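You operate a simulated robot arm through the tools that you are given. There is no shell and no other tool.

The job below is to be done with a simulated robot arm. You get a single attempt, and the scene is never put back.

TASK
Close the big carton and tape it with the waiting strip.
Fine: short flaps first; roll the tape down and put the roller back. Set down upright: tape roller.

The check looks at the end state, three seconds after you hand in, the way a careful person would. Anything else that was tipped, shoved, dropped, spilled or broken makes it a failure.

THE ROBOT
A 7-joint arm with a fingered hand, fixed in place. Base frame: the origin is on the floor under the middle of its stand, x ahead of it, y to its left, z up. Lengths are in cm, angles in rad, forces in N, time in s.
It reaches about 133.3 cm from its shoulder. Its first joint turns from -1.204 to 3.002 rad. Payload 5 kg.
The tool frame sits at the grasp point between the pads (the TCP): z along the fingers, y along the line on which they close. The tips reach 3.2 cm beyond it. The gripper opens to 16 cm; its body begins 8.9 cm behind the TCP. The gripper is a hand of 3 fingers: y runs from the thumb to the fingers, the wrist lies at [0, 0, -25.2] in the tool frame.
Orientation is that of the tool frame in the base frame, as [roll, pitch, yaw] about the fixed x, y, z axes, in that order (R = Rz(yaw) Ry(pitch) Rx(roll)). With the fingers straight down and closing along the base's y, the tool's x points along the base's -x, its y along +y and its z along -z.

THE INTERFACE
- The arm moves only by the tool jog_arm. Its argument "commands" is a list of rows, each an object of numbers (a shift or turn left out is 0): "dx", "dy", "dz": the shift along the tool's x, y, z in mm; "wx", "wy", "wz": the turn, a rotation vector about the tool's x, y, z in degrees. In form: [{"dx": .., "dy": .., "dz": .., "wx": .., "wy": .., "wz": ..}, ...]. A call has 1 to 20 rows; each row is the pose to reach, as a shift and turn from the pose commanded when the call began, along the tool's axes at that moment. Rows are played at 5 a second. More than 5 cm and 0.15 rad between two rows, and nothing of the call is played. A pose out of reach is approached as far as the arm can. The call stops where the force on the tool passes 90 N (or 10 N more than at its start, if that is more) or the arm is blocked; 0.2 s more then pass. In this call time passes only in rows, and 0.2 s behind the last. The reply holds the time, the measured pose of the TCP, the force on the tool along the base axes, the opening and the grip force, in the units named above and with some noise, with the torque about the TCP (base axes, N m) and any sound that the robot's microphone picked up.
- Cameras (640 x 400 px; columns grow to the right, rows downward): "scene" is fixed at [39.97, -64.86, 153.08]; the picture's right is [0.63, -0.77, 0.00], its down [-0.50, -0.41, -0.76] and it looks along [0.59, 0.48, -0.65] (base axes); focal length 268 px, centre (320, 200). "wrist" rides on the gripper at [6.5, -0.4, -11.6] in the tool frame; the picture's right is [0.06, 1.00, 0.00], its down [-0.87, 0.05, -0.49] and it looks along [-0.49, 0.03, 0.87] (tool axes); focal length 261 px, centre (320, 200). There is no depth. A picture from a camera that has moved, and an enlarged one, comes with that camera's place and axes in the base frame and with its lens.
- snapshot(camera): a new picture of that camera. It takes no simulated time.
- raise_lower(by): slides the trunk up (or, below 0, down) by that many cm; the arm rides with it, the base frame stays. It gives what a move gives, with no picture.
- move_fingers(finger1, finger2, thumb_bend): sets how far each is bent, from 0 (flat) to 1 (curled in); at 0.3 the hand is open as for a grip, at 0.7 the pads meet at the TCP. One left out holds its place. A second passes; each finger stops where it meets its share of the squeeze, and holds until it gets a number again. It is the only way to open and close the hand. It gives what a move gives, with no picture; readings hold the bend of each and the force on the fingers (four entries, about 0 where the hand has none), thumb and palm.
- zoom(camera, box): a new picture of the part [left, top, right, bottom] of that camera's present view, enlarged. It takes no simulated time.
- close_job(): hands the job in; it is judged then, once.

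Nothing tells you positions but the pictures and the camera data. Unless the task says otherwise, let go and move clear before handing in.

The tools are called after ">>>" as name(argument=value, ...) on one line, values as JSON. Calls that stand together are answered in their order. jog_arm: Moves the arm, as the interface text tells. Its arguments: {"type":"object","properties":{"commands":{"type":"array","items":{"type":"object","properties":{"dx":{"type":"number"},"dy":{"type":"number"},"dz":{"type":"number"},"wx":{"type":"number"},"wy":{"type":"number"},"wz":{"type":"number"}}}}},"required":["commands"]} The other tools are called the same way: raise_lower (by) moves the trunk up or down; move_fingers (finger1, finger2, thumb_bend) moves the fingers one by one; snapshot (camera) takes a picture; zoom (camera, box) takes an enlarged picture of a part of a camera's view; close_job () hands the job in.

At the start:

```text
time_s: 0.0
position: [63.36, -28.43, 130.1]
tool_rot: [3.14, -0.002, -3.141]
wrist_force: [-0.3, 0.6, 0.4]
wrist_torque: [0.04, 0.02, 0.03]
gripper_width: 15.98
grip_force: 0.0
shape: jaw
bend: [0.3, 0.3, 0.3]
finger forces: [0.1, 0.0, 0.0, 0.0, 0.0, 0.1]
trunk travel left (down, up): [-75.0, 19.0]
```

scene: 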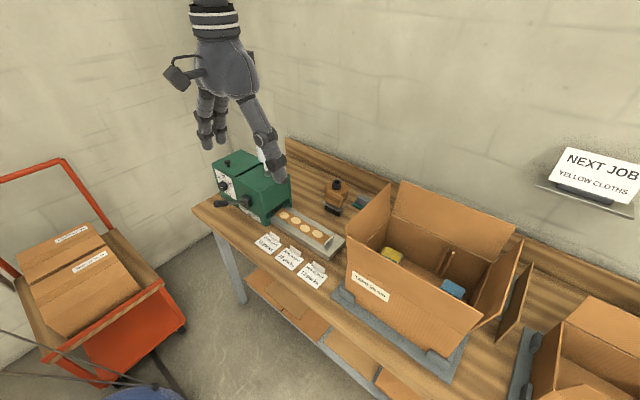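
wrist: 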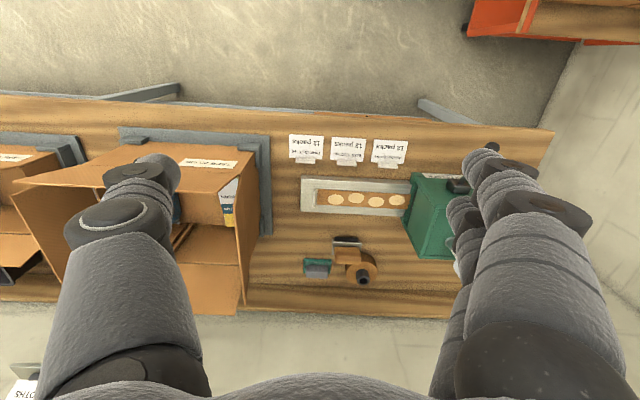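

I see a bench with an open big carton, a smaller carton to its right, a green tape dispenser/machine, and a small orange tape roller behind. I'll take enlarged pictures before moving anything.

>>> zoom(camera="scene", box=[320, 160, 560, 390])

>>> zoom(camera="scene", box=[190, 130, 390, 300])

>>> zoom(camera="wrist", box=[240, 110, 480, 320])

>>> zoom(camera="scene", box=[480, 120, 640, 400])

```text
1.74 times, centred on (440, 275) of scene
camera zoom: at [39.97, -64.86, 153.08], right [0.63, -0.77, 0.0], down [-0.5, -0.41, -0.76], along [0.59, 0.48, -0.65], focal length 466 px, centre (111, 70)
```

zoom: 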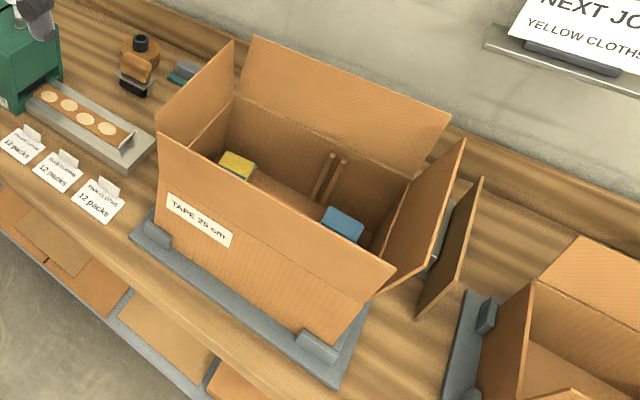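

```text
2.35 times, centred on (290, 215) of scene
camera zoom: at [39.97, -64.86, 153.08], right [0.63, -0.77, 0.0], down [-0.5, -0.41, -0.76], along [0.59, 0.48, -0.65], focal length 630 px, centre (391, 165)
```

zoom: 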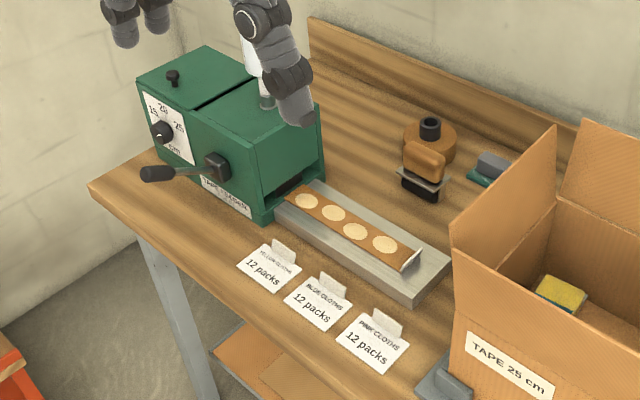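

```text
1.90 times, centred on (360, 215) of wrist
camera zoom: at [56.74, -28.75, 141.64], right [-0.06, 1.0, 0.0], down [0.87, 0.05, 0.49], along [0.49, 0.03, -0.87], focal length 496 px, centre (244, 171)
```

zoom: 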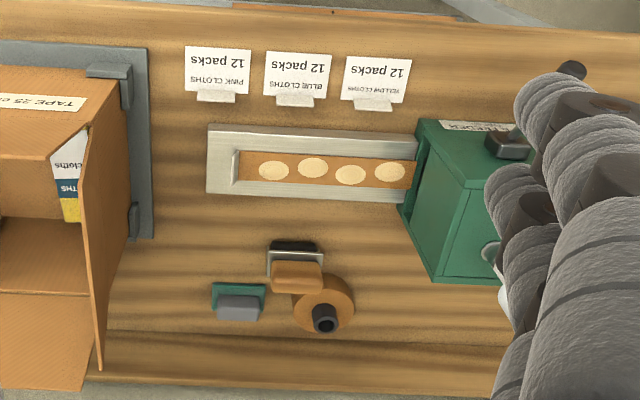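

```text
1.43 times, centred on (560, 260) of scene
camera zoom: at [39.97, -64.86, 153.08], right [0.63, -0.77, 0.0], down [-0.5, -0.41, -0.76], along [0.59, 0.48, -0.65], focal length 383 px, centre (-23, 114)
```

zoom: 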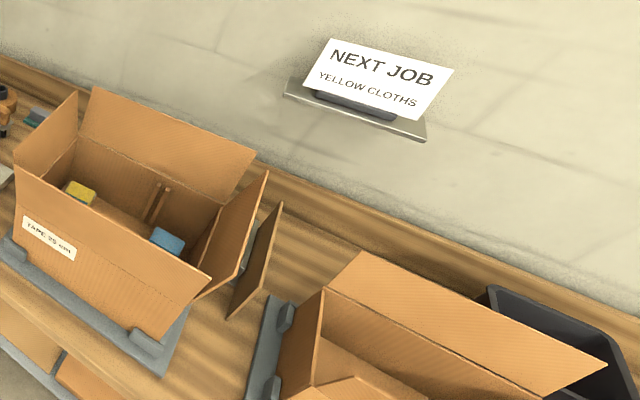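

The big carton sits in a gray jig with its flaps up, and there's an odd panel standing to its right. I'll zoom in further to understand the flaps, the roller and the strip.

>>> zoom(camera="scene", box=[420, 200, 540, 300])

>>> zoom(camera="scene", box=[340, 220, 440, 300])

>>> zoom(camera="scene", box=[310, 165, 380, 225])

>>> zoom(camera="scene", box=[265, 195, 355, 265])

>>> zoom(camera="wrist", box=[0, 110, 280, 320])

>>> zoom(camera="wrist", box=[290, 220, 400, 300])

```text
4.00 times, centred on (480, 250) of scene
camera zoom: at [39.97, -64.86, 153.08], right [0.63, -0.77, 0.0], down [-0.5, -0.41, -0.76], along [0.59, 0.48, -0.65], focal length 1072 px, centre (-320, 0)
```

zoom: 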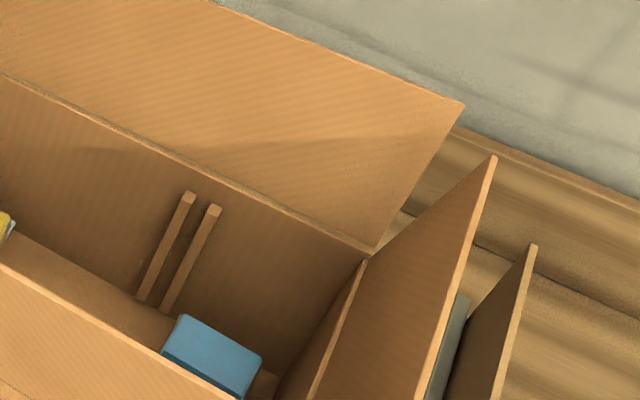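

```text
5.00 times, centred on (390, 260) of scene
camera zoom: at [39.97, -64.86, 153.08], right [0.63, -0.77, 0.0], down [-0.5, -0.41, -0.76], along [0.59, 0.48, -0.65], focal length 1340 px, centre (-30, -100)
```

zoom: 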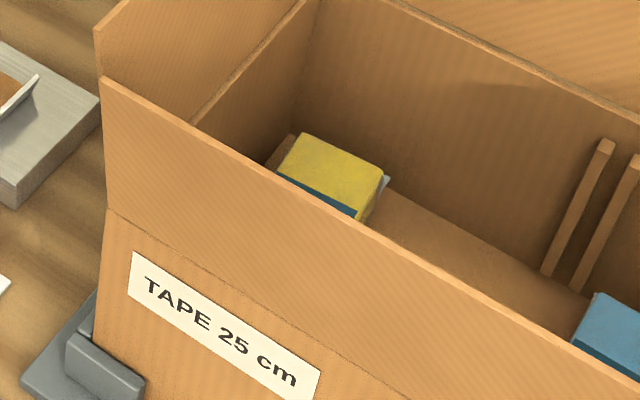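

```text
6.67 times, centred on (345, 195) of scene
camera zoom: at [39.97, -64.86, 153.08], right [0.63, -0.77, 0.0], down [-0.5, -0.41, -0.76], along [0.59, 0.48, -0.65], focal length 1786 px, centre (153, 233)
```

zoom: 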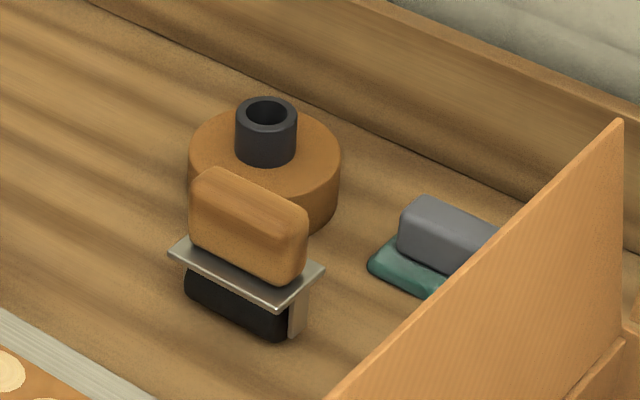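

```text
5.71 times, centred on (310, 230) of scene
camera zoom: at [39.97, -64.86, 153.08], right [0.63, -0.77, 0.0], down [-0.5, -0.41, -0.76], along [0.59, 0.48, -0.65], focal length 1531 px, centre (377, 29)
```

zoom: 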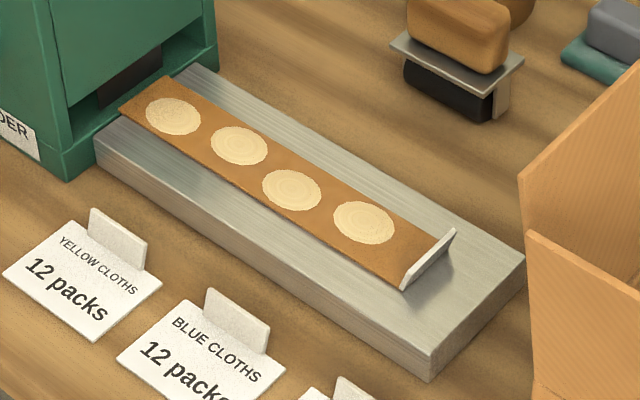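

```text
1.90 times, centred on (140, 215) of wrist
camera zoom: at [56.74, -28.75, 141.64], right [-0.06, 1.0, 0.0], down [0.87, 0.05, 0.49], along [0.49, 0.03, -0.87], focal length 496 px, centre (663, 171)
```

zoom: 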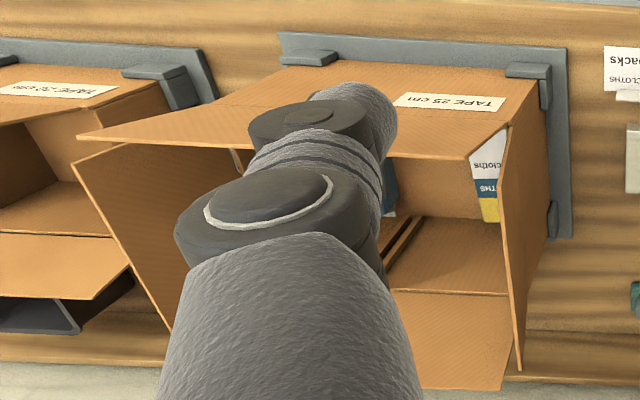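

```text
5.00 times, centred on (345, 260) of wrist
camera zoom: at [56.74, -28.75, 141.64], right [-0.06, 1.0, 0.0], down [0.87, 0.05, 0.49], along [0.49, 0.03, -0.87], focal length 1303 px, centre (195, -100)
```

zoom: 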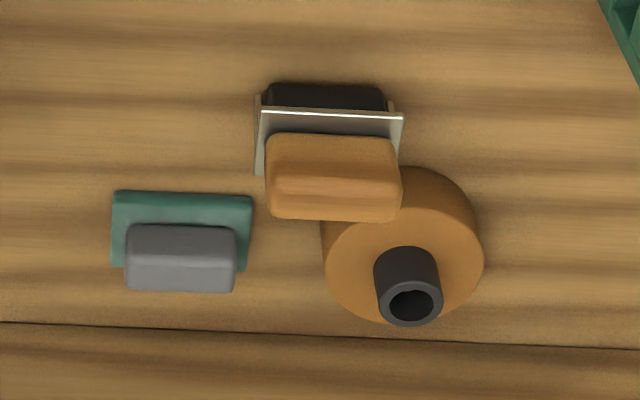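

The parts are clear. The strip waits on a metal tray with its end tab raised toward the carton, the roller with the orange handle and black drum stands behind the tray, and a green pad sits next to it. I'll slide the hand over to the carton to see it from above.

>>> jog_arm(commands=[{"dy": -50}, {"dy": -100}, {"dy": -150}, {"dy": -200}, {"dy": -250}, {"dy": -300}])

>>> snapshot(camera="wrist")

>>> snapshot(camera="scene")

```text
time_s: 1.4
position: [63.3, -58.76, 129.94]
tool_rot: [3.14, 0.0, 3.141]
wrist_force: [0.0, -1.0, 0.2]
wrist_torque: [0.05, -0.01, -0.01]
gripper_width: 15.99
grip_force: 0.0
shape: jaw
bend: [0.3, 0.3, 0.3]
finger forces: [0.0, 0.0, 0.1, 0.0, 0.1, 0.0]
trunk travel left (down, up): [-75.0, 19.0]
```

```text
taken
camera wrist: at [56.78, -59.19, 141.59], right [-0.06, 1.0, 0.0], down [0.87, 0.05, 0.49], along [0.49, 0.03, -0.87], focal length 261 px, centre (320, 200)
```

wrist: 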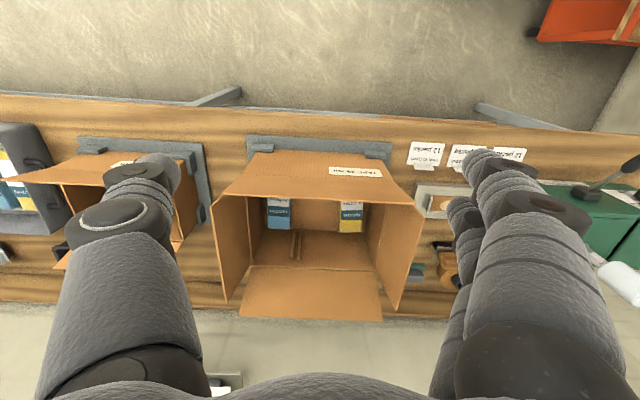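

```text
taken
```

scene: 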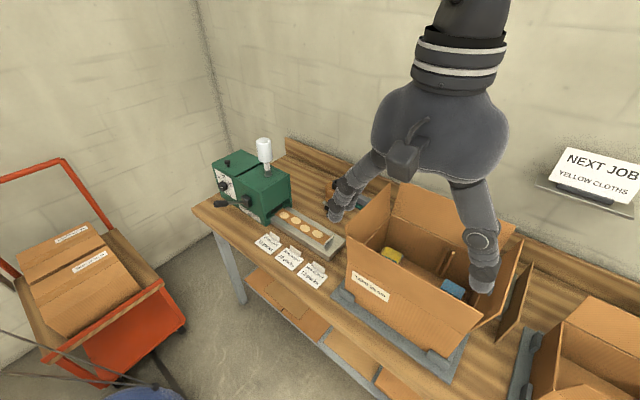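

>>> zoom(camera="wrist", box=[190, 120, 450, 330])

>>> zoom(camera="wrist", box=[0, 110, 230, 290])

>>> zoom(camera="scene", box=[190, 130, 310, 230])

```text
1.90 times, centred on (320, 225) of wrist
camera zoom: at [56.78, -59.19, 141.59], right [-0.06, 1.0, 0.0], down [0.87, 0.05, 0.49], along [0.49, 0.03, -0.87], focal length 496 px, centre (320, 152)
```

zoom: 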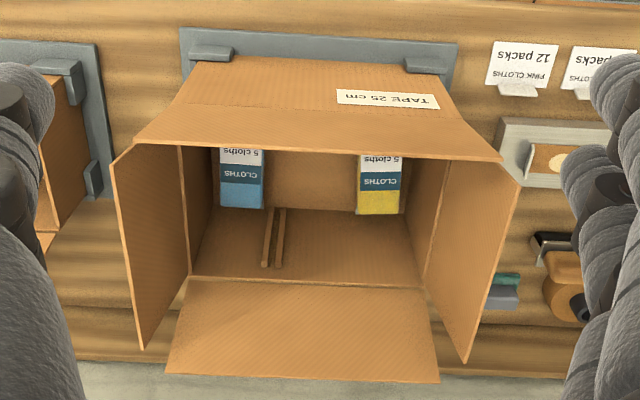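

```text
2.22 times, centred on (115, 200) of wrist
camera zoom: at [56.78, -59.19, 141.59], right [-0.06, 1.0, 0.0], down [0.87, 0.05, 0.49], along [0.49, 0.03, -0.87], focal length 579 px, centre (776, 200)
```

zoom: 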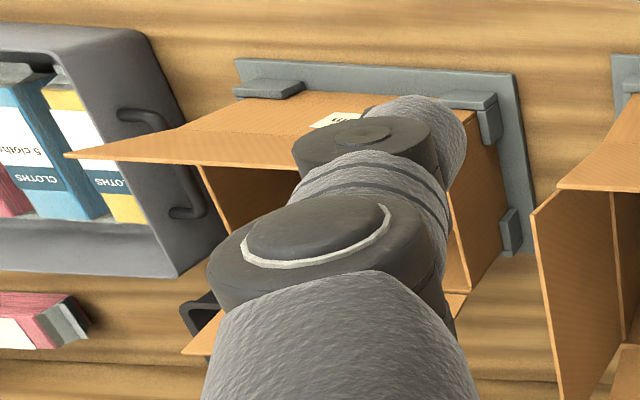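

```text
4.00 times, centred on (250, 180) of scene
camera zoom: at [39.97, -64.86, 153.08], right [0.63, -0.77, 0.0], down [-0.5, -0.41, -0.76], along [0.59, 0.48, -0.65], focal length 1072 px, centre (600, 280)
```

zoom: 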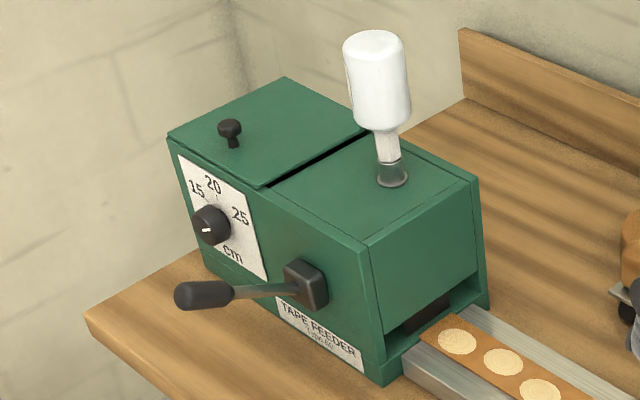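

The big carton is about 30 × 24.5 cm: x from 78 to 102.5, y from -73 to -43, with hinges at z of about 94.8. A panel is standing just past its right flap, so I'll look from farther right to see what it is.

>>> jog_arm(commands=[{"dy": -50}, {"dy": -100}, {"dy": -150}, {"dy": -200}, {"dy": -250}, {"dy": -300}])

>>> snapshot(camera="wrist")

>>> zoom(camera="wrist", box=[180, 110, 460, 330])

>>> snapshot(camera="scene")

```text
time_s: 2.8
position: [63.35, -88.72, 129.9]
tool_rot: [3.141, -0.001, 3.141]
wrist_force: [0.3, -0.1, -0.5]
wrist_torque: [0.02, 0.02, 0.01]
gripper_width: 15.97
grip_force: 0.1
shape: jaw
bend: [0.3, 0.3, 0.3]
finger forces: [0.0, 0.1, 0.0, 0.0, 0.0, 0.1]
trunk travel left (down, up): [-75.0, 19.0]
```

```text
taken
camera wrist: at [56.82, -89.06, 141.49], right [-0.06, 1.0, 0.0], down [0.87, 0.05, 0.49], along [0.49, 0.03, -0.87], focal length 261 px, centre (320, 200)
```

wrist: 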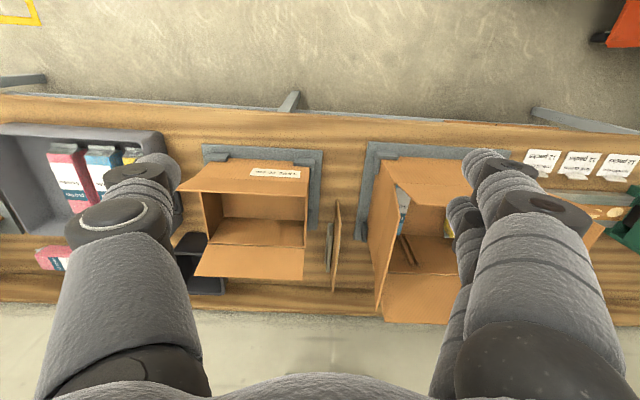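

```text
1.82 times, centred on (320, 220) of wrist
camera zoom: at [56.82, -89.06, 141.49], right [-0.06, 1.0, 0.0], down [0.87, 0.05, 0.49], along [0.49, 0.03, -0.87], focal length 474 px, centre (320, 164)
```

zoom: 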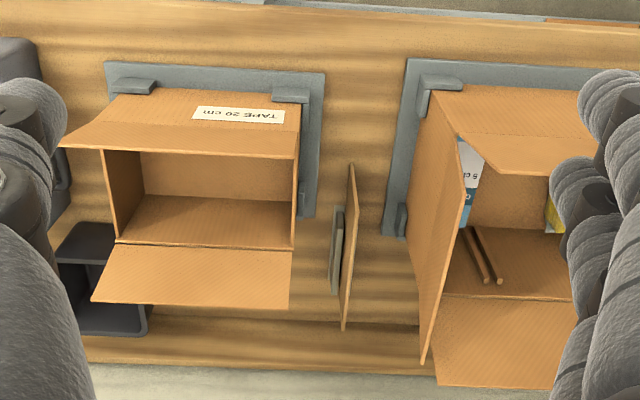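

```text
taken
```

scene: 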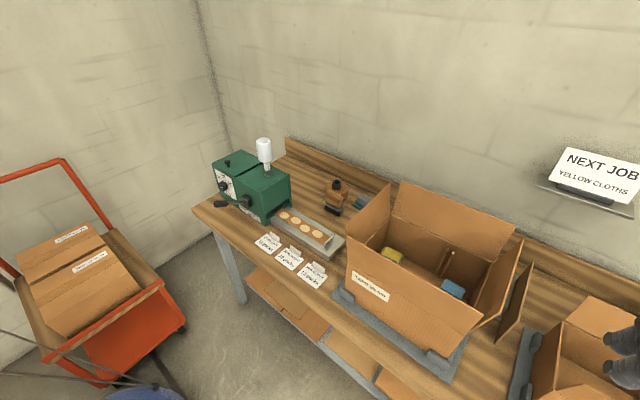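

That panel is a divider board on its own stand at y ≈ -82.5, with its top at about z 91, so I must stay above it. I'll close the fingers into a compact pusher and check its shape before folding the short flaps.

>>> move_fingers(finger1=0.7, finger2=0.7, thumb_bend=0.7)

>>> snapshot(camera="wrist")

>>> jog_arm(commands=[{"dx": -50, "dy": 0}, {"dx": -100, "dy": 0}, {"dx": -150}, {"dx": -200}, {"dx": -250}])

>>> snapshot(camera="scene")

>>> snapshot(camera="wrist")

```text
time_s: 3.8
position: [63.18, -88.6, 130.07]
tool_rot: [-3.141, 0.0, 3.142]
wrist_force: [-0.2, -0.5, -1.1]
wrist_torque: [-0.01, -0.01, 0.0]
gripper_width: 1.31
grip_force: 0.2
shape: fingers
bend: [0.7, 0.7, 0.7]
finger forces: [0.1, 0.0, 0.1, 0.1, 0.0, 0.0]
trunk travel left (down, up): [-75.0, 19.0]
```

```text
taken
camera wrist: at [56.75, -88.88, 141.64], right [-0.06, 1.0, 0.0], down [0.87, 0.05, 0.49], along [0.49, 0.03, -0.87], focal length 261 px, centre (320, 200)
```

wrist: 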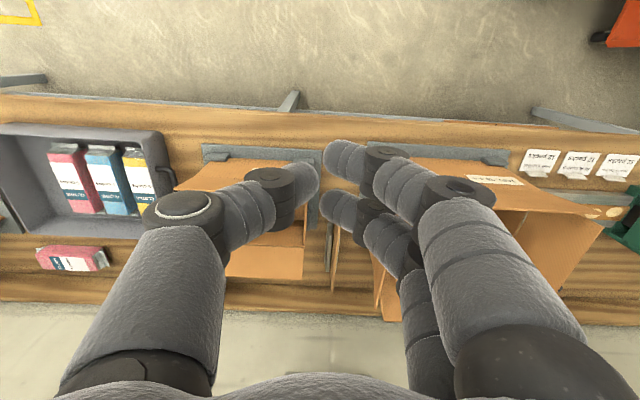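

```text
time_s: 5.0
position: [88.28, -88.58, 130.04]
tool_rot: [3.141, -0.002, 3.14]
wrist_force: [1.4, -0.6, 0.7]
wrist_torque: [0.01, 0.05, -0.01]
gripper_width: 1.23
grip_force: 0.0
shape: fingers
bend: [0.7, 0.7, 0.7]
finger forces: [0.0, 0.1, 0.1, 0.1, 0.1, 0.1]
trunk travel left (down, up): [-75.0, 19.0]
```

```text
taken
```

scene: 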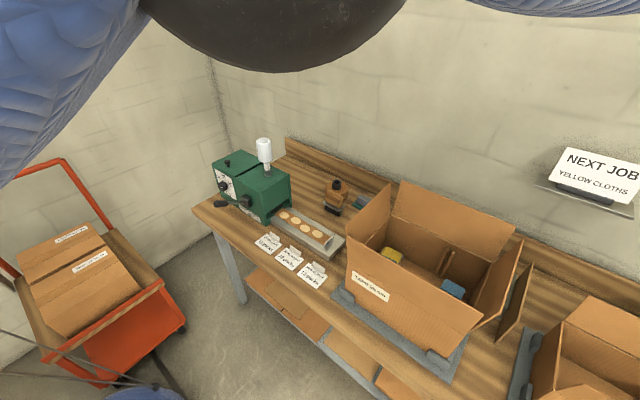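

```text
taken
camera wrist: at [81.74, -88.94, 141.54], right [-0.06, 1.0, 0.0], down [0.87, 0.05, 0.49], along [0.49, 0.03, -0.87], focal length 261 px, centre (320, 200)
```

wrist: 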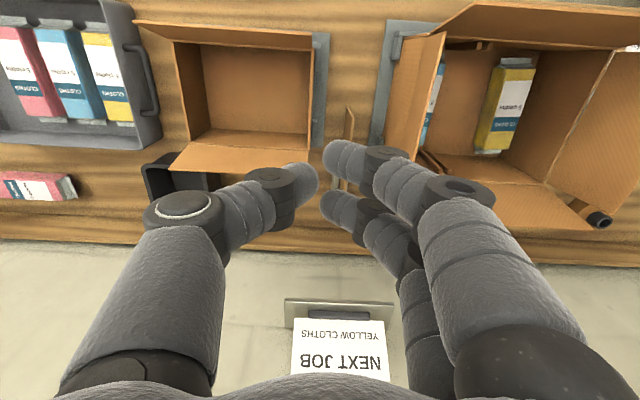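

The fingers bulge outward when closed, so I'll push with the backs of the two straight fingers instead and curl the thumb out of the way. After that I'll come down just outside the right short flap.

>>> move_fingers(finger1=0.3, finger2=0.3, thumb_bend=1.0)

>>> jog_arm(commands=[{"dx": -18, "dy": -10, "dz": 50}, {"dx": -18, "dy": -10, "dz": 100}, {"dx": -18, "dy": -10, "dz": 150}, {"dx": -18, "dy": -10, "dz": 200}])

>>> snapshot(camera="wrist")

>>> snapshot(camera="scene")

```text
time_s: 6.0
position: [88.24, -88.47, 130.03]
tool_rot: [3.141, 0.0, 3.141]
wrist_force: [-1.0, 0.1, -0.2]
wrist_torque: [0.0, 0.01, 0.01]
gripper_width: 6.21
grip_force: 0.1
shape: fingers
bend: [0.3, 0.3, 1.0]
finger forces: [0.0, 0.0, 0.1, 0.0, 0.1, 0.0]
trunk travel left (down, up): [-75.0, 19.0]
```

```text
refused: row 1 steps farther than a row can; nothing moved
```

```text
taken
camera wrist: at [81.72, -88.79, 141.66], right [-0.06, 1.0, 0.0], down [0.87, 0.05, 0.49], along [0.49, 0.03, -0.87], focal length 261 px, centre (320, 200)
```

wrist: 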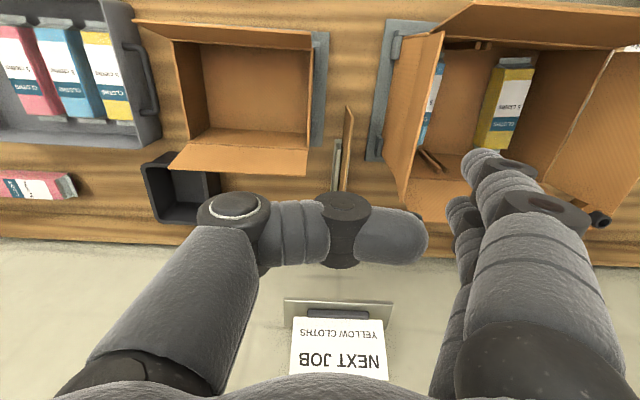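

```text
taken
```

scene: 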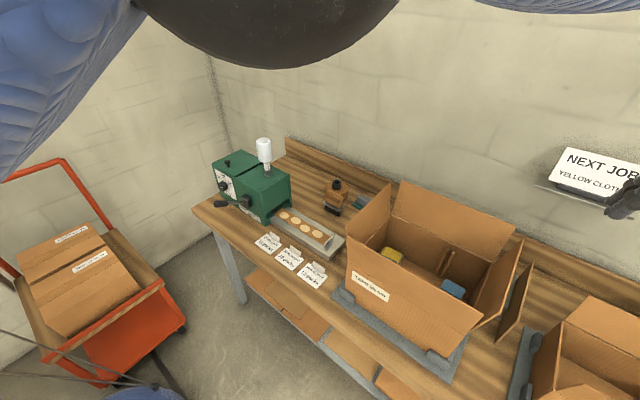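

The finger shape is good, but a row may only step 5 cm. I'll descend in smaller rows at the current y, which leaves about 2–3 cm of clearance outside the flap.

>>> jog_arm(commands=[{"dx": -18, "dz": 40}, {"dx": -18, "dz": 85}, {"dx": -18, "dz": 130}, {"dx": -18, "dz": 175}, {"dx": -18, "dz": 210}, {"dx": -18, "dz": 240}])

>>> snapshot(camera="wrist")

>>> snapshot(camera="scene")

```text
time_s: 7.4
position: [87.92, -86.94, 109.42]
tool_rot: [3.141, 0.001, 3.141]
wrist_force: [-0.6, -0.7, -0.1]
wrist_torque: [0.02, -0.05, -0.03]
gripper_width: 6.26
grip_force: 0.1
shape: fingers
bend: [0.3, 0.3, 1.0]
finger forces: [0.0, 0.1, 0.0, 0.0, 0.1, 0.0]
out of reach, approached as far as the arm can: row 4, 5, 6
trunk travel left (down, up): [-75.0, 19.0]
```

```text
taken
camera wrist: at [81.33, -87.35, 120.96], right [-0.06, 1.0, 0.0], down [0.87, 0.05, 0.49], along [0.49, 0.03, -0.87], focal length 261 px, centre (320, 200)
```

wrist: 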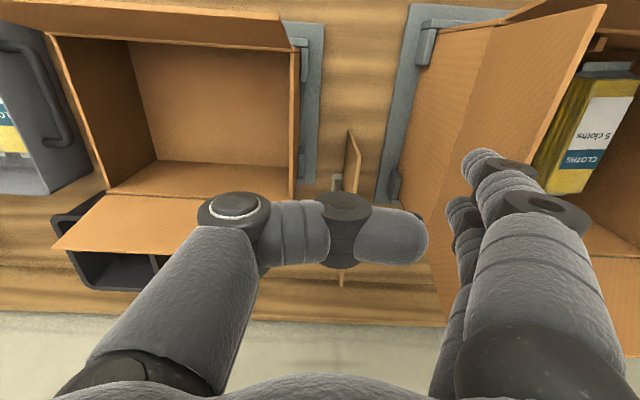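

```text
taken
```

scene: 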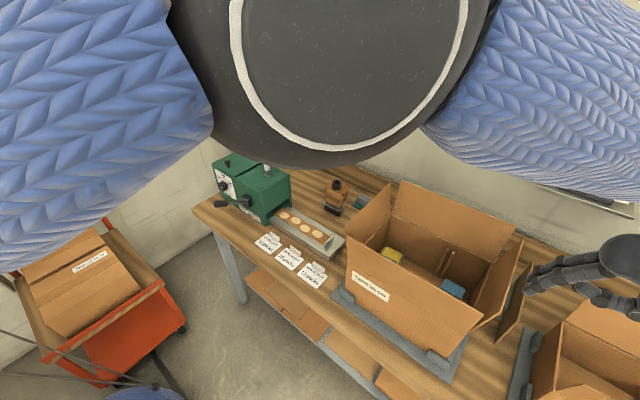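

Straight-down poses this far out run out of reach, since the shoulder is too high. I'll lift the hand, then lower the trunk so the same spot is comfortably reachable.

>>> jog_arm(commands=[{"dy": -15, "dz": -45}, {"dx": -20, "dy": -15, "dz": -90}, {"dx": -20, "dy": -15, "dz": -135}, {"dx": -20, "dy": -15, "dz": -180}, {"dx": -20, "dy": -15, "dz": -225}, {"dx": -20, "dy": -15, "dz": -270}, {"dx": -20, "dy": -15, "dz": -310}])

>>> raise_lower(by=-20)

```text
time_s: 9.0
position: [88.74, -87.66, 139.49]
tool_rot: [-3.14, 0.001, -3.141]
wrist_force: [-0.7, 0.7, 0.1]
wrist_torque: [-0.07, 0.0, 0.02]
gripper_width: 6.26
grip_force: 0.1
shape: fingers
bend: [0.3, 0.3, 1.0]
finger forces: [0.0, 0.0, 0.1, 0.0, 0.0, 0.0]
out of reach, approached as far as the arm can: row 6, 7
trunk travel left (down, up): [-75.0, 19.0]
```

```text
time_s: 11.2
position: [88.79, -87.97, 119.23]
tool_rot: [3.141, -0.001, 3.141]
wrist_force: [0.7, 0.0, 0.0]
wrist_torque: [0.01, 0.02, 0.01]
gripper_width: 6.25
grip_force: 0.0
shape: fingers
bend: [0.3, 0.3, 1.0]
finger forces: [0.0, 0.0, 0.0, 0.1, 0.0, 0.0]
trunk travel left (down, up): [-55.0, 39.0]
```

The trunk is lowered and the hand is at z ≈ 119, above the outside of the right flap. Next I'll descend so the tips are a few cm below the flap's top edge.

>>> jog_arm(commands=[{"dx": -12, "dy": -5, "dz": 40}, {"dx": -12, "dy": -5, "dz": 80}, {"dx": -12, "dy": -5, "dz": 120}, {"dx": -12, "dy": -5, "dz": 145}])

>>> snapshot(camera="wrist")

>>> snapshot(camera="scene")

```text
time_s: 12.2
position: [90.05, -88.46, 104.53]
tool_rot: [3.142, 0.001, 3.138]
wrist_force: [0.5, -0.4, 0.3]
wrist_torque: [-0.02, -0.01, -0.01]
gripper_width: 6.22
grip_force: 0.0
shape: fingers
bend: [0.3, 0.3, 1.0]
finger forces: [0.1, 0.1, 0.1, 0.0, 0.1, 0.1]
trunk travel left (down, up): [-55.0, 39.0]
```

```text
taken
camera wrist: at [83.5, -88.86, 116.2], right [-0.06, 1.0, 0.0], down [0.87, 0.05, 0.49], along [0.49, 0.03, -0.87], focal length 261 px, centre (320, 200)
```

wrist: 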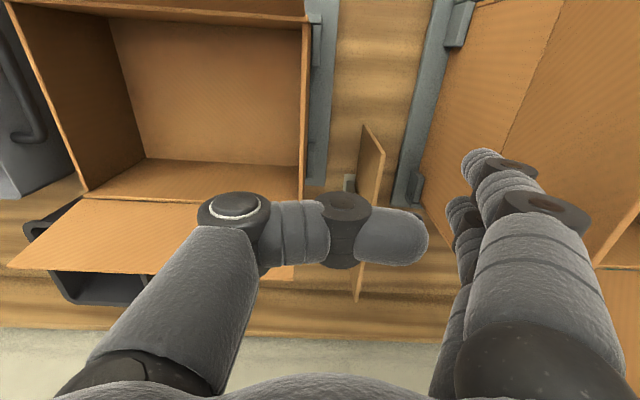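

```text
taken
```

scene: 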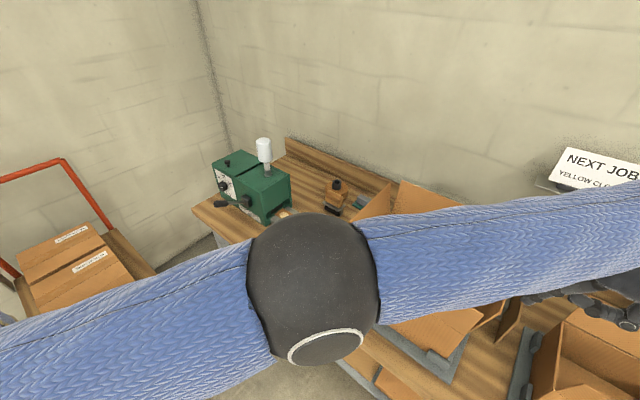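

The elbow rides well above the carton and the fingers sit just outside the right flap. I'll sweep the fingers along the flap's arc, inward and down, stopping a little short of flat.

>>> jog_arm(commands=[{"dy": 15, "dz": -2}, {"dy": 30, "dz": -4}, {"dy": 42, "dz": -6}, {"dy": 54, "dz": -8}, {"dy": 66, "dz": -9}, {"dy": 78, "dz": -7}, {"dy": 90, "dz": -4}, {"dy": 102, "dz": 1}, {"dy": 113, "dz": 8}, {"dy": 122, "dz": 16}, {"dy": 130, "dz": 24}, {"dy": 137, "dz": 34}, {"dy": 142, "dz": 44}, {"dy": 146, "dz": 54}])

>>> snapshot(camera="wrist")

>>> snapshot(camera="scene")

```text
time_s: 15.2
position: [90.03, -78.39, 104.72]
tool_rot: [-3.141, 0.001, 3.141]
wrist_force: [0.6, 0.0, 0.9]
wrist_torque: [0.0, 0.01, 0.0]
gripper_width: 6.24
grip_force: 0.0
shape: fingers
bend: [0.3, 0.3, 1.0]
finger forces: [0.1, 0.0, 0.1, 0.0, 0.0, 0.0]
out of reach, approached as far as the arm can: row 9, 10, 11, 12, 13, 14
trunk travel left (down, up): [-55.0, 39.0]
```

```text
taken
camera wrist: at [83.51, -78.67, 116.18], right [-0.06, 1.0, 0.0], down [0.87, 0.05, 0.49], along [0.49, 0.03, -0.87], focal length 261 px, centre (320, 200)
```

wrist: 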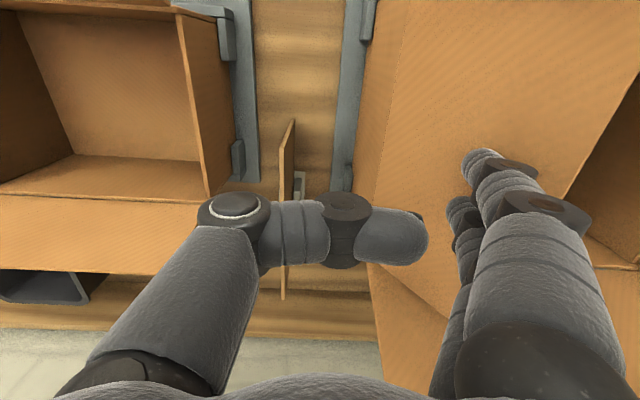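

```text
taken
```

scene: 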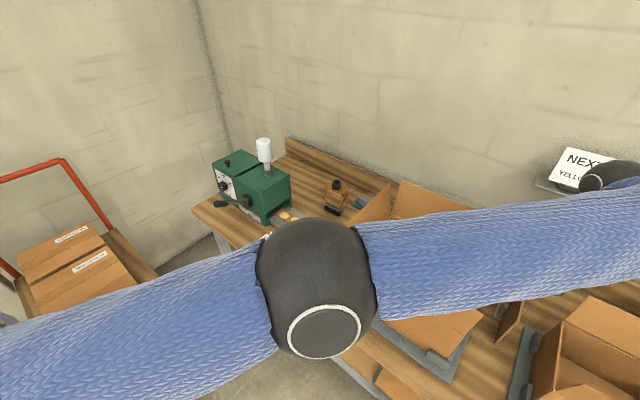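

The flap is folding in properly, but the arm ran into its reach limit partway. I'll test small moves to find which direction is limited.

>>> jog_arm(commands=[{"dy": 8, "dz": -5}, {"dy": 15, "dz": -8}])

```text
time_s: 15.8
position: [90.17, -77.0, 105.64]
tool_rot: [3.136, -0.003, 3.14]
wrist_force: [-0.6, 0.2, -0.2]
wrist_torque: [0.0, 0.02, 0.0]
gripper_width: 6.24
grip_force: 0.0
shape: fingers
bend: [0.3, 0.3, 1.0]
finger forces: [0.0, 0.1, 0.0, 0.1, 0.0, 0.0]
trunk travel left (down, up): [-55.0, 39.0]
```

Going lower is the limit here, not sideways. I'll lift the hand a bit, which also shows whether the flap stays where I left it, and then lower the trunk more.

>>> jog_arm(commands=[{"dy": 0, "dz": -40}, {"dy": 0, "dz": -80}, {"dy": 0, "dz": -120}, {"dz": -150}])

>>> snapshot(camera="wrist")

>>> snapshot(camera="scene")

```text
time_s: 16.8
position: [90.04, -76.87, 120.54]
tool_rot: [3.141, 0.001, 3.141]
wrist_force: [-0.5, 0.3, 0.2]
wrist_torque: [0.01, -0.03, 0.02]
gripper_width: 6.24
grip_force: 0.0
shape: fingers
bend: [0.3, 0.3, 1.0]
finger forces: [0.0, 0.1, 0.1, 0.0, 0.0, 0.0]
trunk travel left (down, up): [-55.0, 39.0]
```

```text
taken
camera wrist: at [83.57, -77.2, 132.05], right [-0.06, 1.0, 0.0], down [0.87, 0.05, 0.49], along [0.49, 0.03, -0.87], focal length 261 px, centre (320, 200)
```

wrist: 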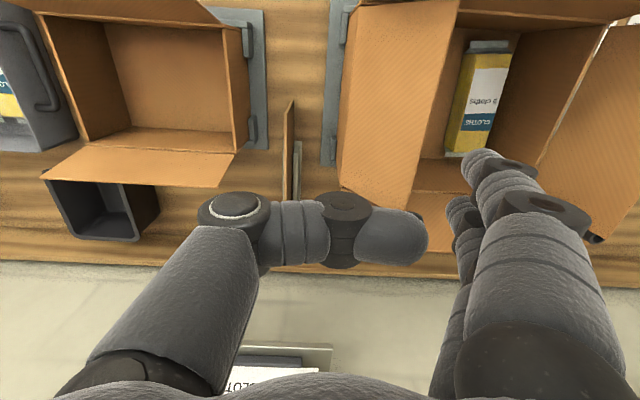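

```text
taken
```

scene: 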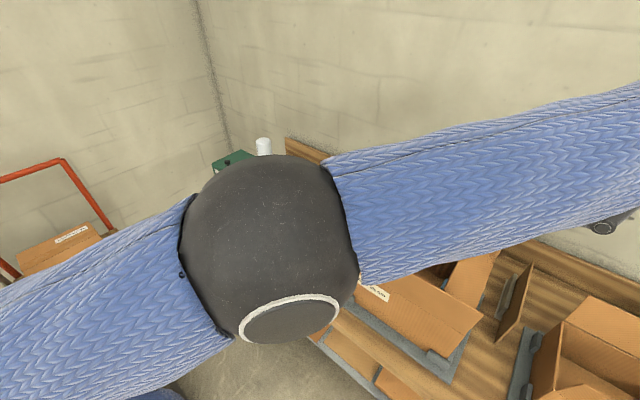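

The flap stays where it's pushed, so the hinges have friction. I'll raise the hand and lower the trunk again to get working height over the carton.

>>> jog_arm(commands=[{"dz": -40}, {"dz": -80}, {"dz": -120}])

>>> raise_lower(by=-18)

>>> snapshot(camera="scene")

```text
time_s: 17.6
position: [89.71, -77.15, 131.23]
tool_rot: [3.141, 0.005, 3.14]
wrist_force: [0.0, 0.1, 0.0]
wrist_torque: [-0.01, -0.01, -0.01]
gripper_width: 6.26
grip_force: 0.2
shape: fingers
bend: [0.3, 0.3, 1.0]
finger forces: [0.1, 0.0, 0.2, 0.0, 0.1, 0.1]
out of reach, approached as far as the arm can: row 3
trunk travel left (down, up): [-55.0, 39.0]
```

```text
time_s: 19.6
position: [89.56, -77.08, 113.31]
tool_rot: [3.141, 0.007, -3.141]
wrist_force: [-1.3, -0.7, 0.6]
wrist_torque: [0.03, 0.0, 0.0]
gripper_width: 6.25
grip_force: 0.2
shape: fingers
bend: [0.3, 0.3, 1.0]
finger forces: [0.0, 0.1, 0.0, 0.0, 0.0, 0.0]
trunk travel left (down, up): [-37.0, 57.0]
```

```text
taken
```

scene: 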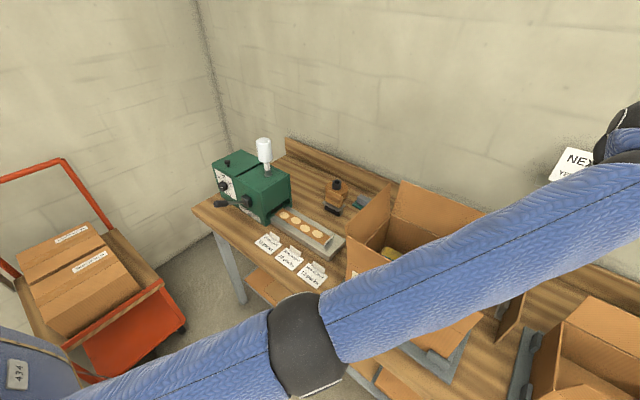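

The hand is at z ≈ 113 above the half-folded flap and the arm has room below. I'll continue the arc and press the flap down nearly flat.

>>> jog_arm(commands=[{"dz": 40}, {"dz": 75}, {"dy": 3, "dz": 90}, {"dy": 9, "dz": 100}, {"dy": 16, "dz": 110}, {"dy": 22, "dz": 120}, {"dy": 28, "dz": 130}, {"dy": 31, "dz": 138}, {"dy": 33, "dz": 144}, {"dy": 34, "dz": 148}])

>>> snapshot(camera="wrist")

>>> snapshot(camera="scene")

```text
time_s: 21.8
position: [89.8, -73.64, 98.38]
tool_rot: [3.14, 0.007, 3.14]
wrist_force: [-0.9, 0.4, 0.0]
wrist_torque: [-0.03, 0.01, -0.01]
gripper_width: 6.23
grip_force: 0.0
shape: fingers
bend: [0.3, 0.3, 1.0]
finger forces: [0.0, 0.0, 0.1, 0.0, 0.0, 0.0]
trunk travel left (down, up): [-37.0, 57.0]
```

```text
taken
camera wrist: at [83.2, -74.1, 109.97], right [-0.06, 1.0, 0.0], down [0.87, 0.05, 0.5], along [0.5, 0.03, -0.87], focal length 261 px, centre (320, 200)
```

wrist: 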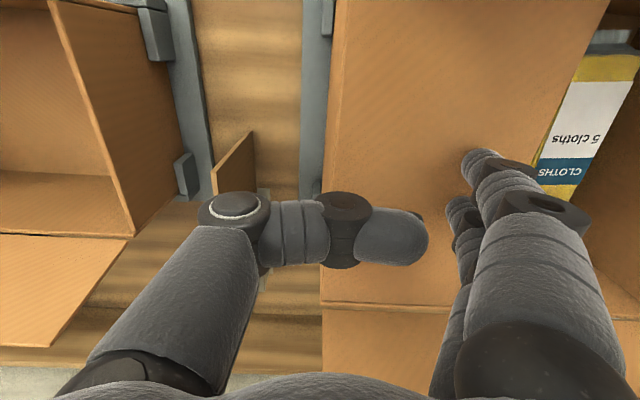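

```text
taken
```

scene: 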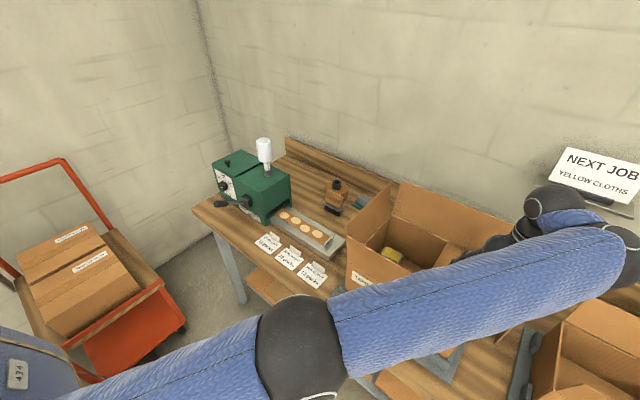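

The right flap is nearly flat now. I'll nudge it down a few millimetres, then back off upward to check that it stays.

>>> jog_arm(commands=[{"dz": 3}, {"dz": 6}, {"dz": 9}])

>>> jog_arm(commands=[{"dz": -40}, {"dz": -80}, {"dz": -120}, {"dz": -140}])

>>> snapshot(camera="wrist")

>>> zoom(camera="scene", box=[330, 170, 540, 320])

```text
time_s: 22.6
position: [89.8, -73.75, 97.83]
tool_rot: [-3.142, 0.007, 3.14]
wrist_force: [5.2, -8.3, 23.5]
wrist_torque: [1.92, -0.03, -0.4]
gripper_width: 6.3
grip_force: 11.7
shape: fingers
bend: [0.3, 0.3, 1.0]
finger forces: [14.2, 8.7, 0.0, 0.1, 0.0, 0.0]
trunk travel left (down, up): [-37.0, 57.0]
```

```text
time_s: 23.6
position: [89.73, -73.76, 111.63]
tool_rot: [3.14, 0.007, 3.14]
wrist_force: [0.3, 0.0, -0.2]
wrist_torque: [0.0, 0.01, -0.03]
gripper_width: 6.24
grip_force: 0.1
shape: fingers
bend: [0.3, 0.3, 1.0]
finger forces: [0.1, 0.0, 0.0, 0.1, 0.0, 0.1]
trunk travel left (down, up): [-37.0, 57.0]
```

```text
taken
camera wrist: at [83.22, -74.08, 123.09], right [-0.06, 1.0, 0.0], down [0.87, 0.05, 0.5], along [0.49, 0.03, -0.87], focal length 261 px, centre (320, 200)
```

wrist: 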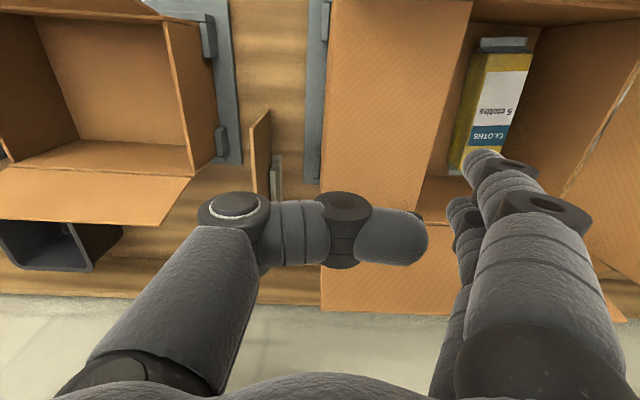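

```text
2.67 times, centred on (435, 245) of scene
camera zoom: at [39.97, -64.86, 153.08], right [0.63, -0.77, 0.0], down [-0.5, -0.41, -0.76], along [0.59, 0.48, -0.65], focal length 714 px, centre (13, 80)
```

zoom: 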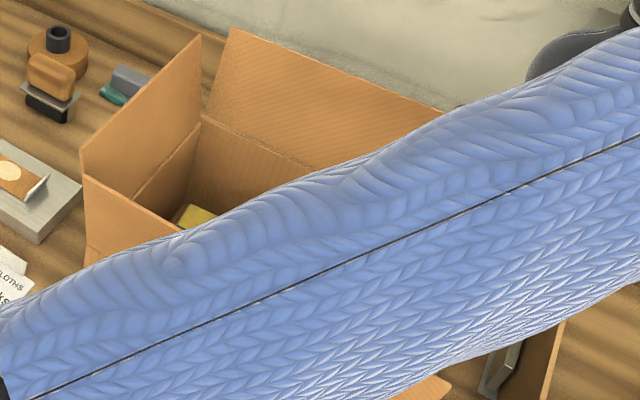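

The right flap hit its stop and stays flat, with its top at about z 94.8. I'll swap to the straight thumb with the fingers curled and travel over the carton to the outside of the left flap.

>>> move_fingers(finger1=1.0, finger2=1.0, thumb_bend=0.3)

>>> jog_arm(commands=[{"dy": 45, "dz": -5}, {"dy": 90, "dz": -15}, {"dy": 135, "dz": -30}, {"dy": 178, "dz": -45}, {"dy": 220, "dz": -60}, {"dy": 265, "dz": -70}, {"dy": 310, "dz": -75}, {"dy": 355, "dz": -75}, {"dy": 400, "dz": -75}, {"dy": 440, "dz": -75}, {"dy": 465, "dz": -75}])

>>> snapshot(camera="wrist")

>>> snapshot(camera="scene")

```text
time_s: 24.6
position: [89.88, -73.72, 111.59]
tool_rot: [3.141, 0.004, -3.141]
wrist_force: [0.6, 1.1, 0.2]
wrist_torque: [0.0, -0.01, 0.03]
gripper_width: 7.42
grip_force: 0.0
shape: fingers
bend: [1.0, 1.0, 0.3]
finger forces: [0.0, 0.0, 0.1, 0.0, 0.0, 0.1]
trunk travel left (down, up): [-37.0, 57.0]
```

```text
time_s: 27.0
position: [80.33, -45.66, 118.47]
tool_rot: [2.932, -0.044, 3.114]
wrist_force: [-0.4, 0.4, -0.2]
wrist_torque: [0.02, -0.01, 0.02]
gripper_width: 7.39
grip_force: 0.0
shape: fingers
bend: [1.0, 1.0, 0.3]
finger forces: [0.0, 0.1, 0.0, 0.0, 0.0, 0.0]
out of reach, approached as far as the arm can: row 1, 2, 3, 4, 5, 6, 7, 8, 9, 10, 11
trunk travel left (down, up): [-37.0, 57.0]
```

```text
taken
camera wrist: at [74.16, -48.3, 129.96], right [-0.03, 0.98, 0.21], down [0.89, -0.07, 0.45], along [0.46, 0.2, -0.87], focal length 261 px, centre (320, 200)
```

wrist: 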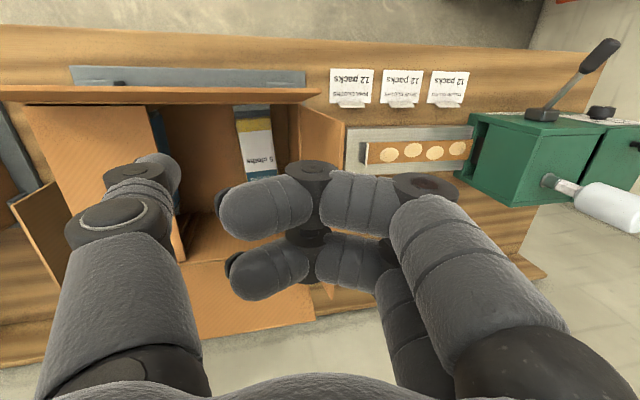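

```text
taken
```

scene: 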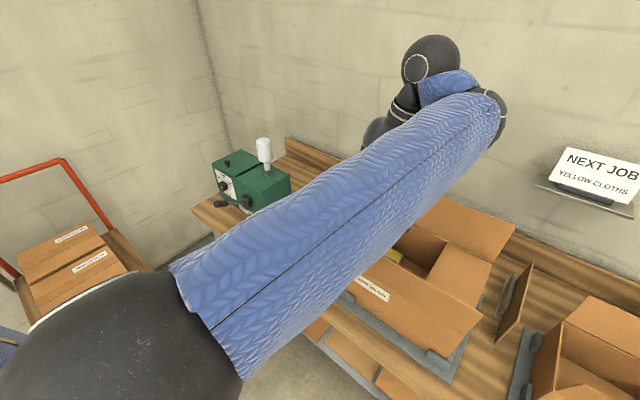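

The arm is at a joint limit and the hand tilted slightly. It works when the wrist is 0–25 cm above the shoulder, so I'll raise the trunk a little and straighten the hand.

>>> raise_lower(by=10)

>>> jog_arm(commands=[{"wx": 4, "wy": -1, "dy": 10}, {"wx": 8, "wy": -1.7, "wz": -1, "dy": 20}, {"wx": 12, "wy": -2.5, "wz": -1.6, "dy": 30, "dz": 10}])

>>> snapshot(camera="scene")

```text
time_s: 28.3
position: [80.34, -45.83, 128.41]
tool_rot: [2.933, -0.048, 3.112]
wrist_force: [0.2, -0.4, -1.0]
wrist_torque: [0.02, -0.02, 0.0]
gripper_width: 7.44
grip_force: 0.1
shape: fingers
bend: [1.0, 1.0, 0.3]
finger forces: [0.1, 0.1, 0.0, 0.0, 0.0, 0.0]
trunk travel left (down, up): [-47.0, 47.0]
```

```text
time_s: 29.1
position: [80.25, -45.7, 128.49]
tool_rot: [2.931, -0.045, 3.114]
wrist_force: [-0.1, 0.9, 1.1]
wrist_torque: [-0.01, 0.0, 0.02]
gripper_width: 7.42
grip_force: 0.1
shape: fingers
bend: [1.0, 1.0, 0.3]
finger forces: [0.0, 0.0, 0.0, 0.0, 0.0, 0.0]
out of reach, approached as far as the arm can: row 1, 2, 3
trunk travel left (down, up): [-47.0, 47.0]
```

```text
taken
```

scene: 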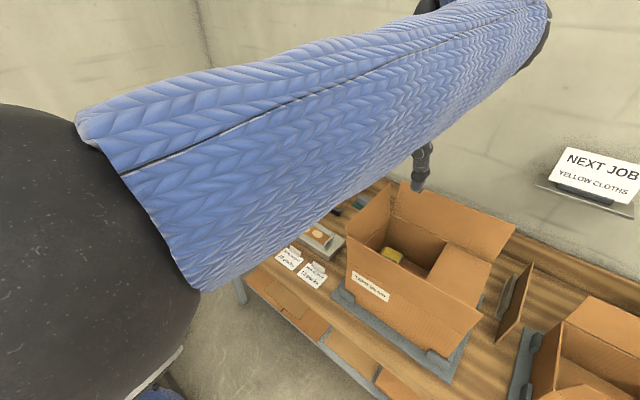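

The right flap is lying flat as intended. The arm is jammed in a high posture, so I'll come down and toward the robot to get it back into a comfortable range.

>>> jog_arm(commands=[{"dz": 30, "dx": 10}, {"dz": 60, "dx": 20}, {"dz": 90, "dx": 30}])

>>> jog_arm(commands=[{"wx": 4, "wy": -1, "dy": 10}, {"wx": 8, "wy": -1.7, "wz": -1, "dy": 20}, {"wx": 12, "wy": -2.5, "wz": -1.6, "dy": 30, "dz": 10}])

>>> snapshot(camera="scene")

```text
time_s: 29.9
position: [81.27, -45.76, 126.31]
tool_rot: [2.926, -0.071, 3.114]
wrist_force: [-0.1, -0.7, -0.2]
wrist_torque: [0.0, 0.02, 0.0]
gripper_width: 7.4
grip_force: 0.0
shape: fingers
bend: [1.0, 1.0, 0.3]
finger forces: [0.0, 0.0, 0.1, 0.0, 0.0, 0.1]
out of reach, approached as far as the arm can: row 1, 2, 3
trunk travel left (down, up): [-47.0, 47.0]
```

```text
time_s: 30.7
position: [81.28, -45.52, 126.45]
tool_rot: [2.925, -0.068, 3.116]
wrist_force: [-0.6, -0.2, 0.5]
wrist_torque: [0.0, 0.03, -0.01]
gripper_width: 7.4
grip_force: 0.0
shape: fingers
bend: [1.0, 1.0, 0.3]
finger forces: [0.0, 0.0, 0.0, 0.0, 0.1, 0.0]
out of reach, approached as far as the arm can: row 1, 2, 3
trunk travel left (down, up): [-47.0, 47.0]
```

```text
taken
```

scene: 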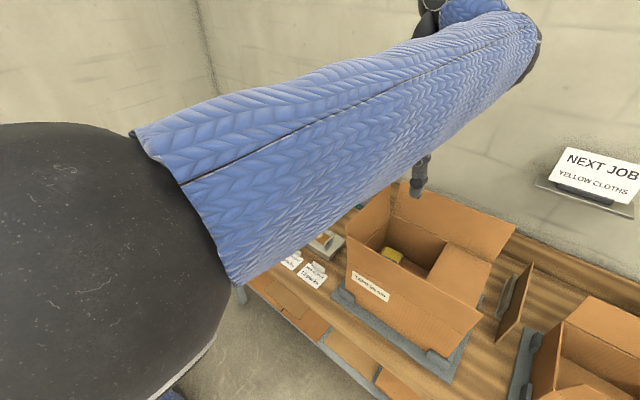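

The elbow has swung out to the right and jammed the first joint. I'll retrace outward toward the right side, where the arm moved freely, and straighten the hand on the way.

>>> jog_arm(commands=[{"dx": -12, "dy": -40, "dz": 3}, {"dx": -24, "dy": -80, "dz": 6}, {"dx": -36, "dy": -120, "dz": 9}, {"dx": -48, "dy": -160, "dz": 12, "wx": 3, "wy": -1}, {"dx": -60, "dy": -200, "dz": 15, "wx": 6, "wy": -2}, {"dx": -72, "dy": -240, "dz": 18, "wx": 9, "wy": -3, "wz": -1}, {"dx": -86, "dy": -290, "dz": 22, "wx": 12.3, "wy": -3.9, "wz": -1.5}])

>>> snapshot(camera="scene")

```text
refused: row 7 steps farther than a row can; nothing moved
```

```text
taken
```

scene: 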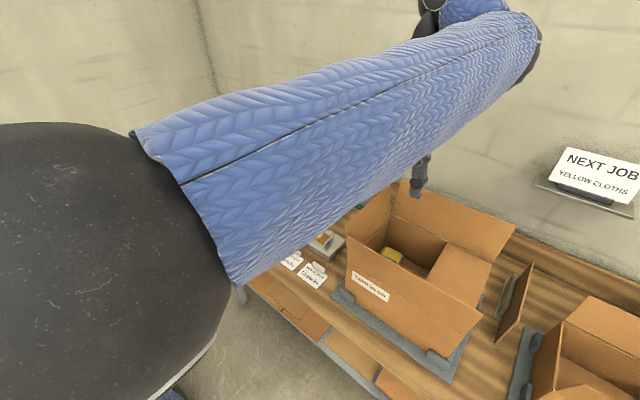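

The move was refused because one step was too long, so nothing has changed. I'll repeat it with even steps.

>>> jog_arm(commands=[{"dx": -12, "dy": -40, "dz": 3}, {"dx": -24, "dy": -80, "dz": 6}, {"dx": -36, "dy": -120, "dz": 9}, {"dx": -48, "dy": -160, "dz": 12, "wx": 3, "wy": -1}, {"dx": -60, "dy": -200, "dz": 15, "wx": 6, "wy": -2}, {"dx": -72, "dy": -240, "dz": 18, "wx": 9, "wy": -3, "wz": -1}, {"dx": -84, "dy": -280, "dz": 22, "wx": 12.3, "wy": -3.9, "wz": -1.5}])

>>> snapshot(camera="scene")

```text
time_s: 32.3
position: [88.37, -72.96, 117.48]
tool_rot: [3.141, -0.002, 3.135]
wrist_force: [0.2, 0.4, 0.2]
wrist_torque: [0.03, 0.01, 0.03]
gripper_width: 7.44
grip_force: 0.0
shape: fingers
bend: [1.0, 1.0, 0.3]
finger forces: [0.1, 0.1, 0.0, 0.0, 0.0, 0.0]
trunk travel left (down, up): [-47.0, 47.0]
```

```text
taken
```

scene: 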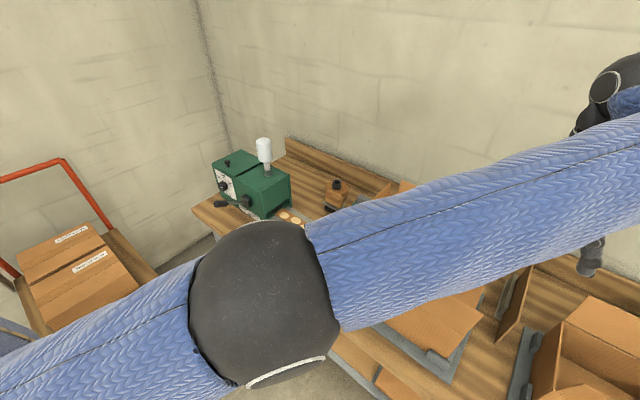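

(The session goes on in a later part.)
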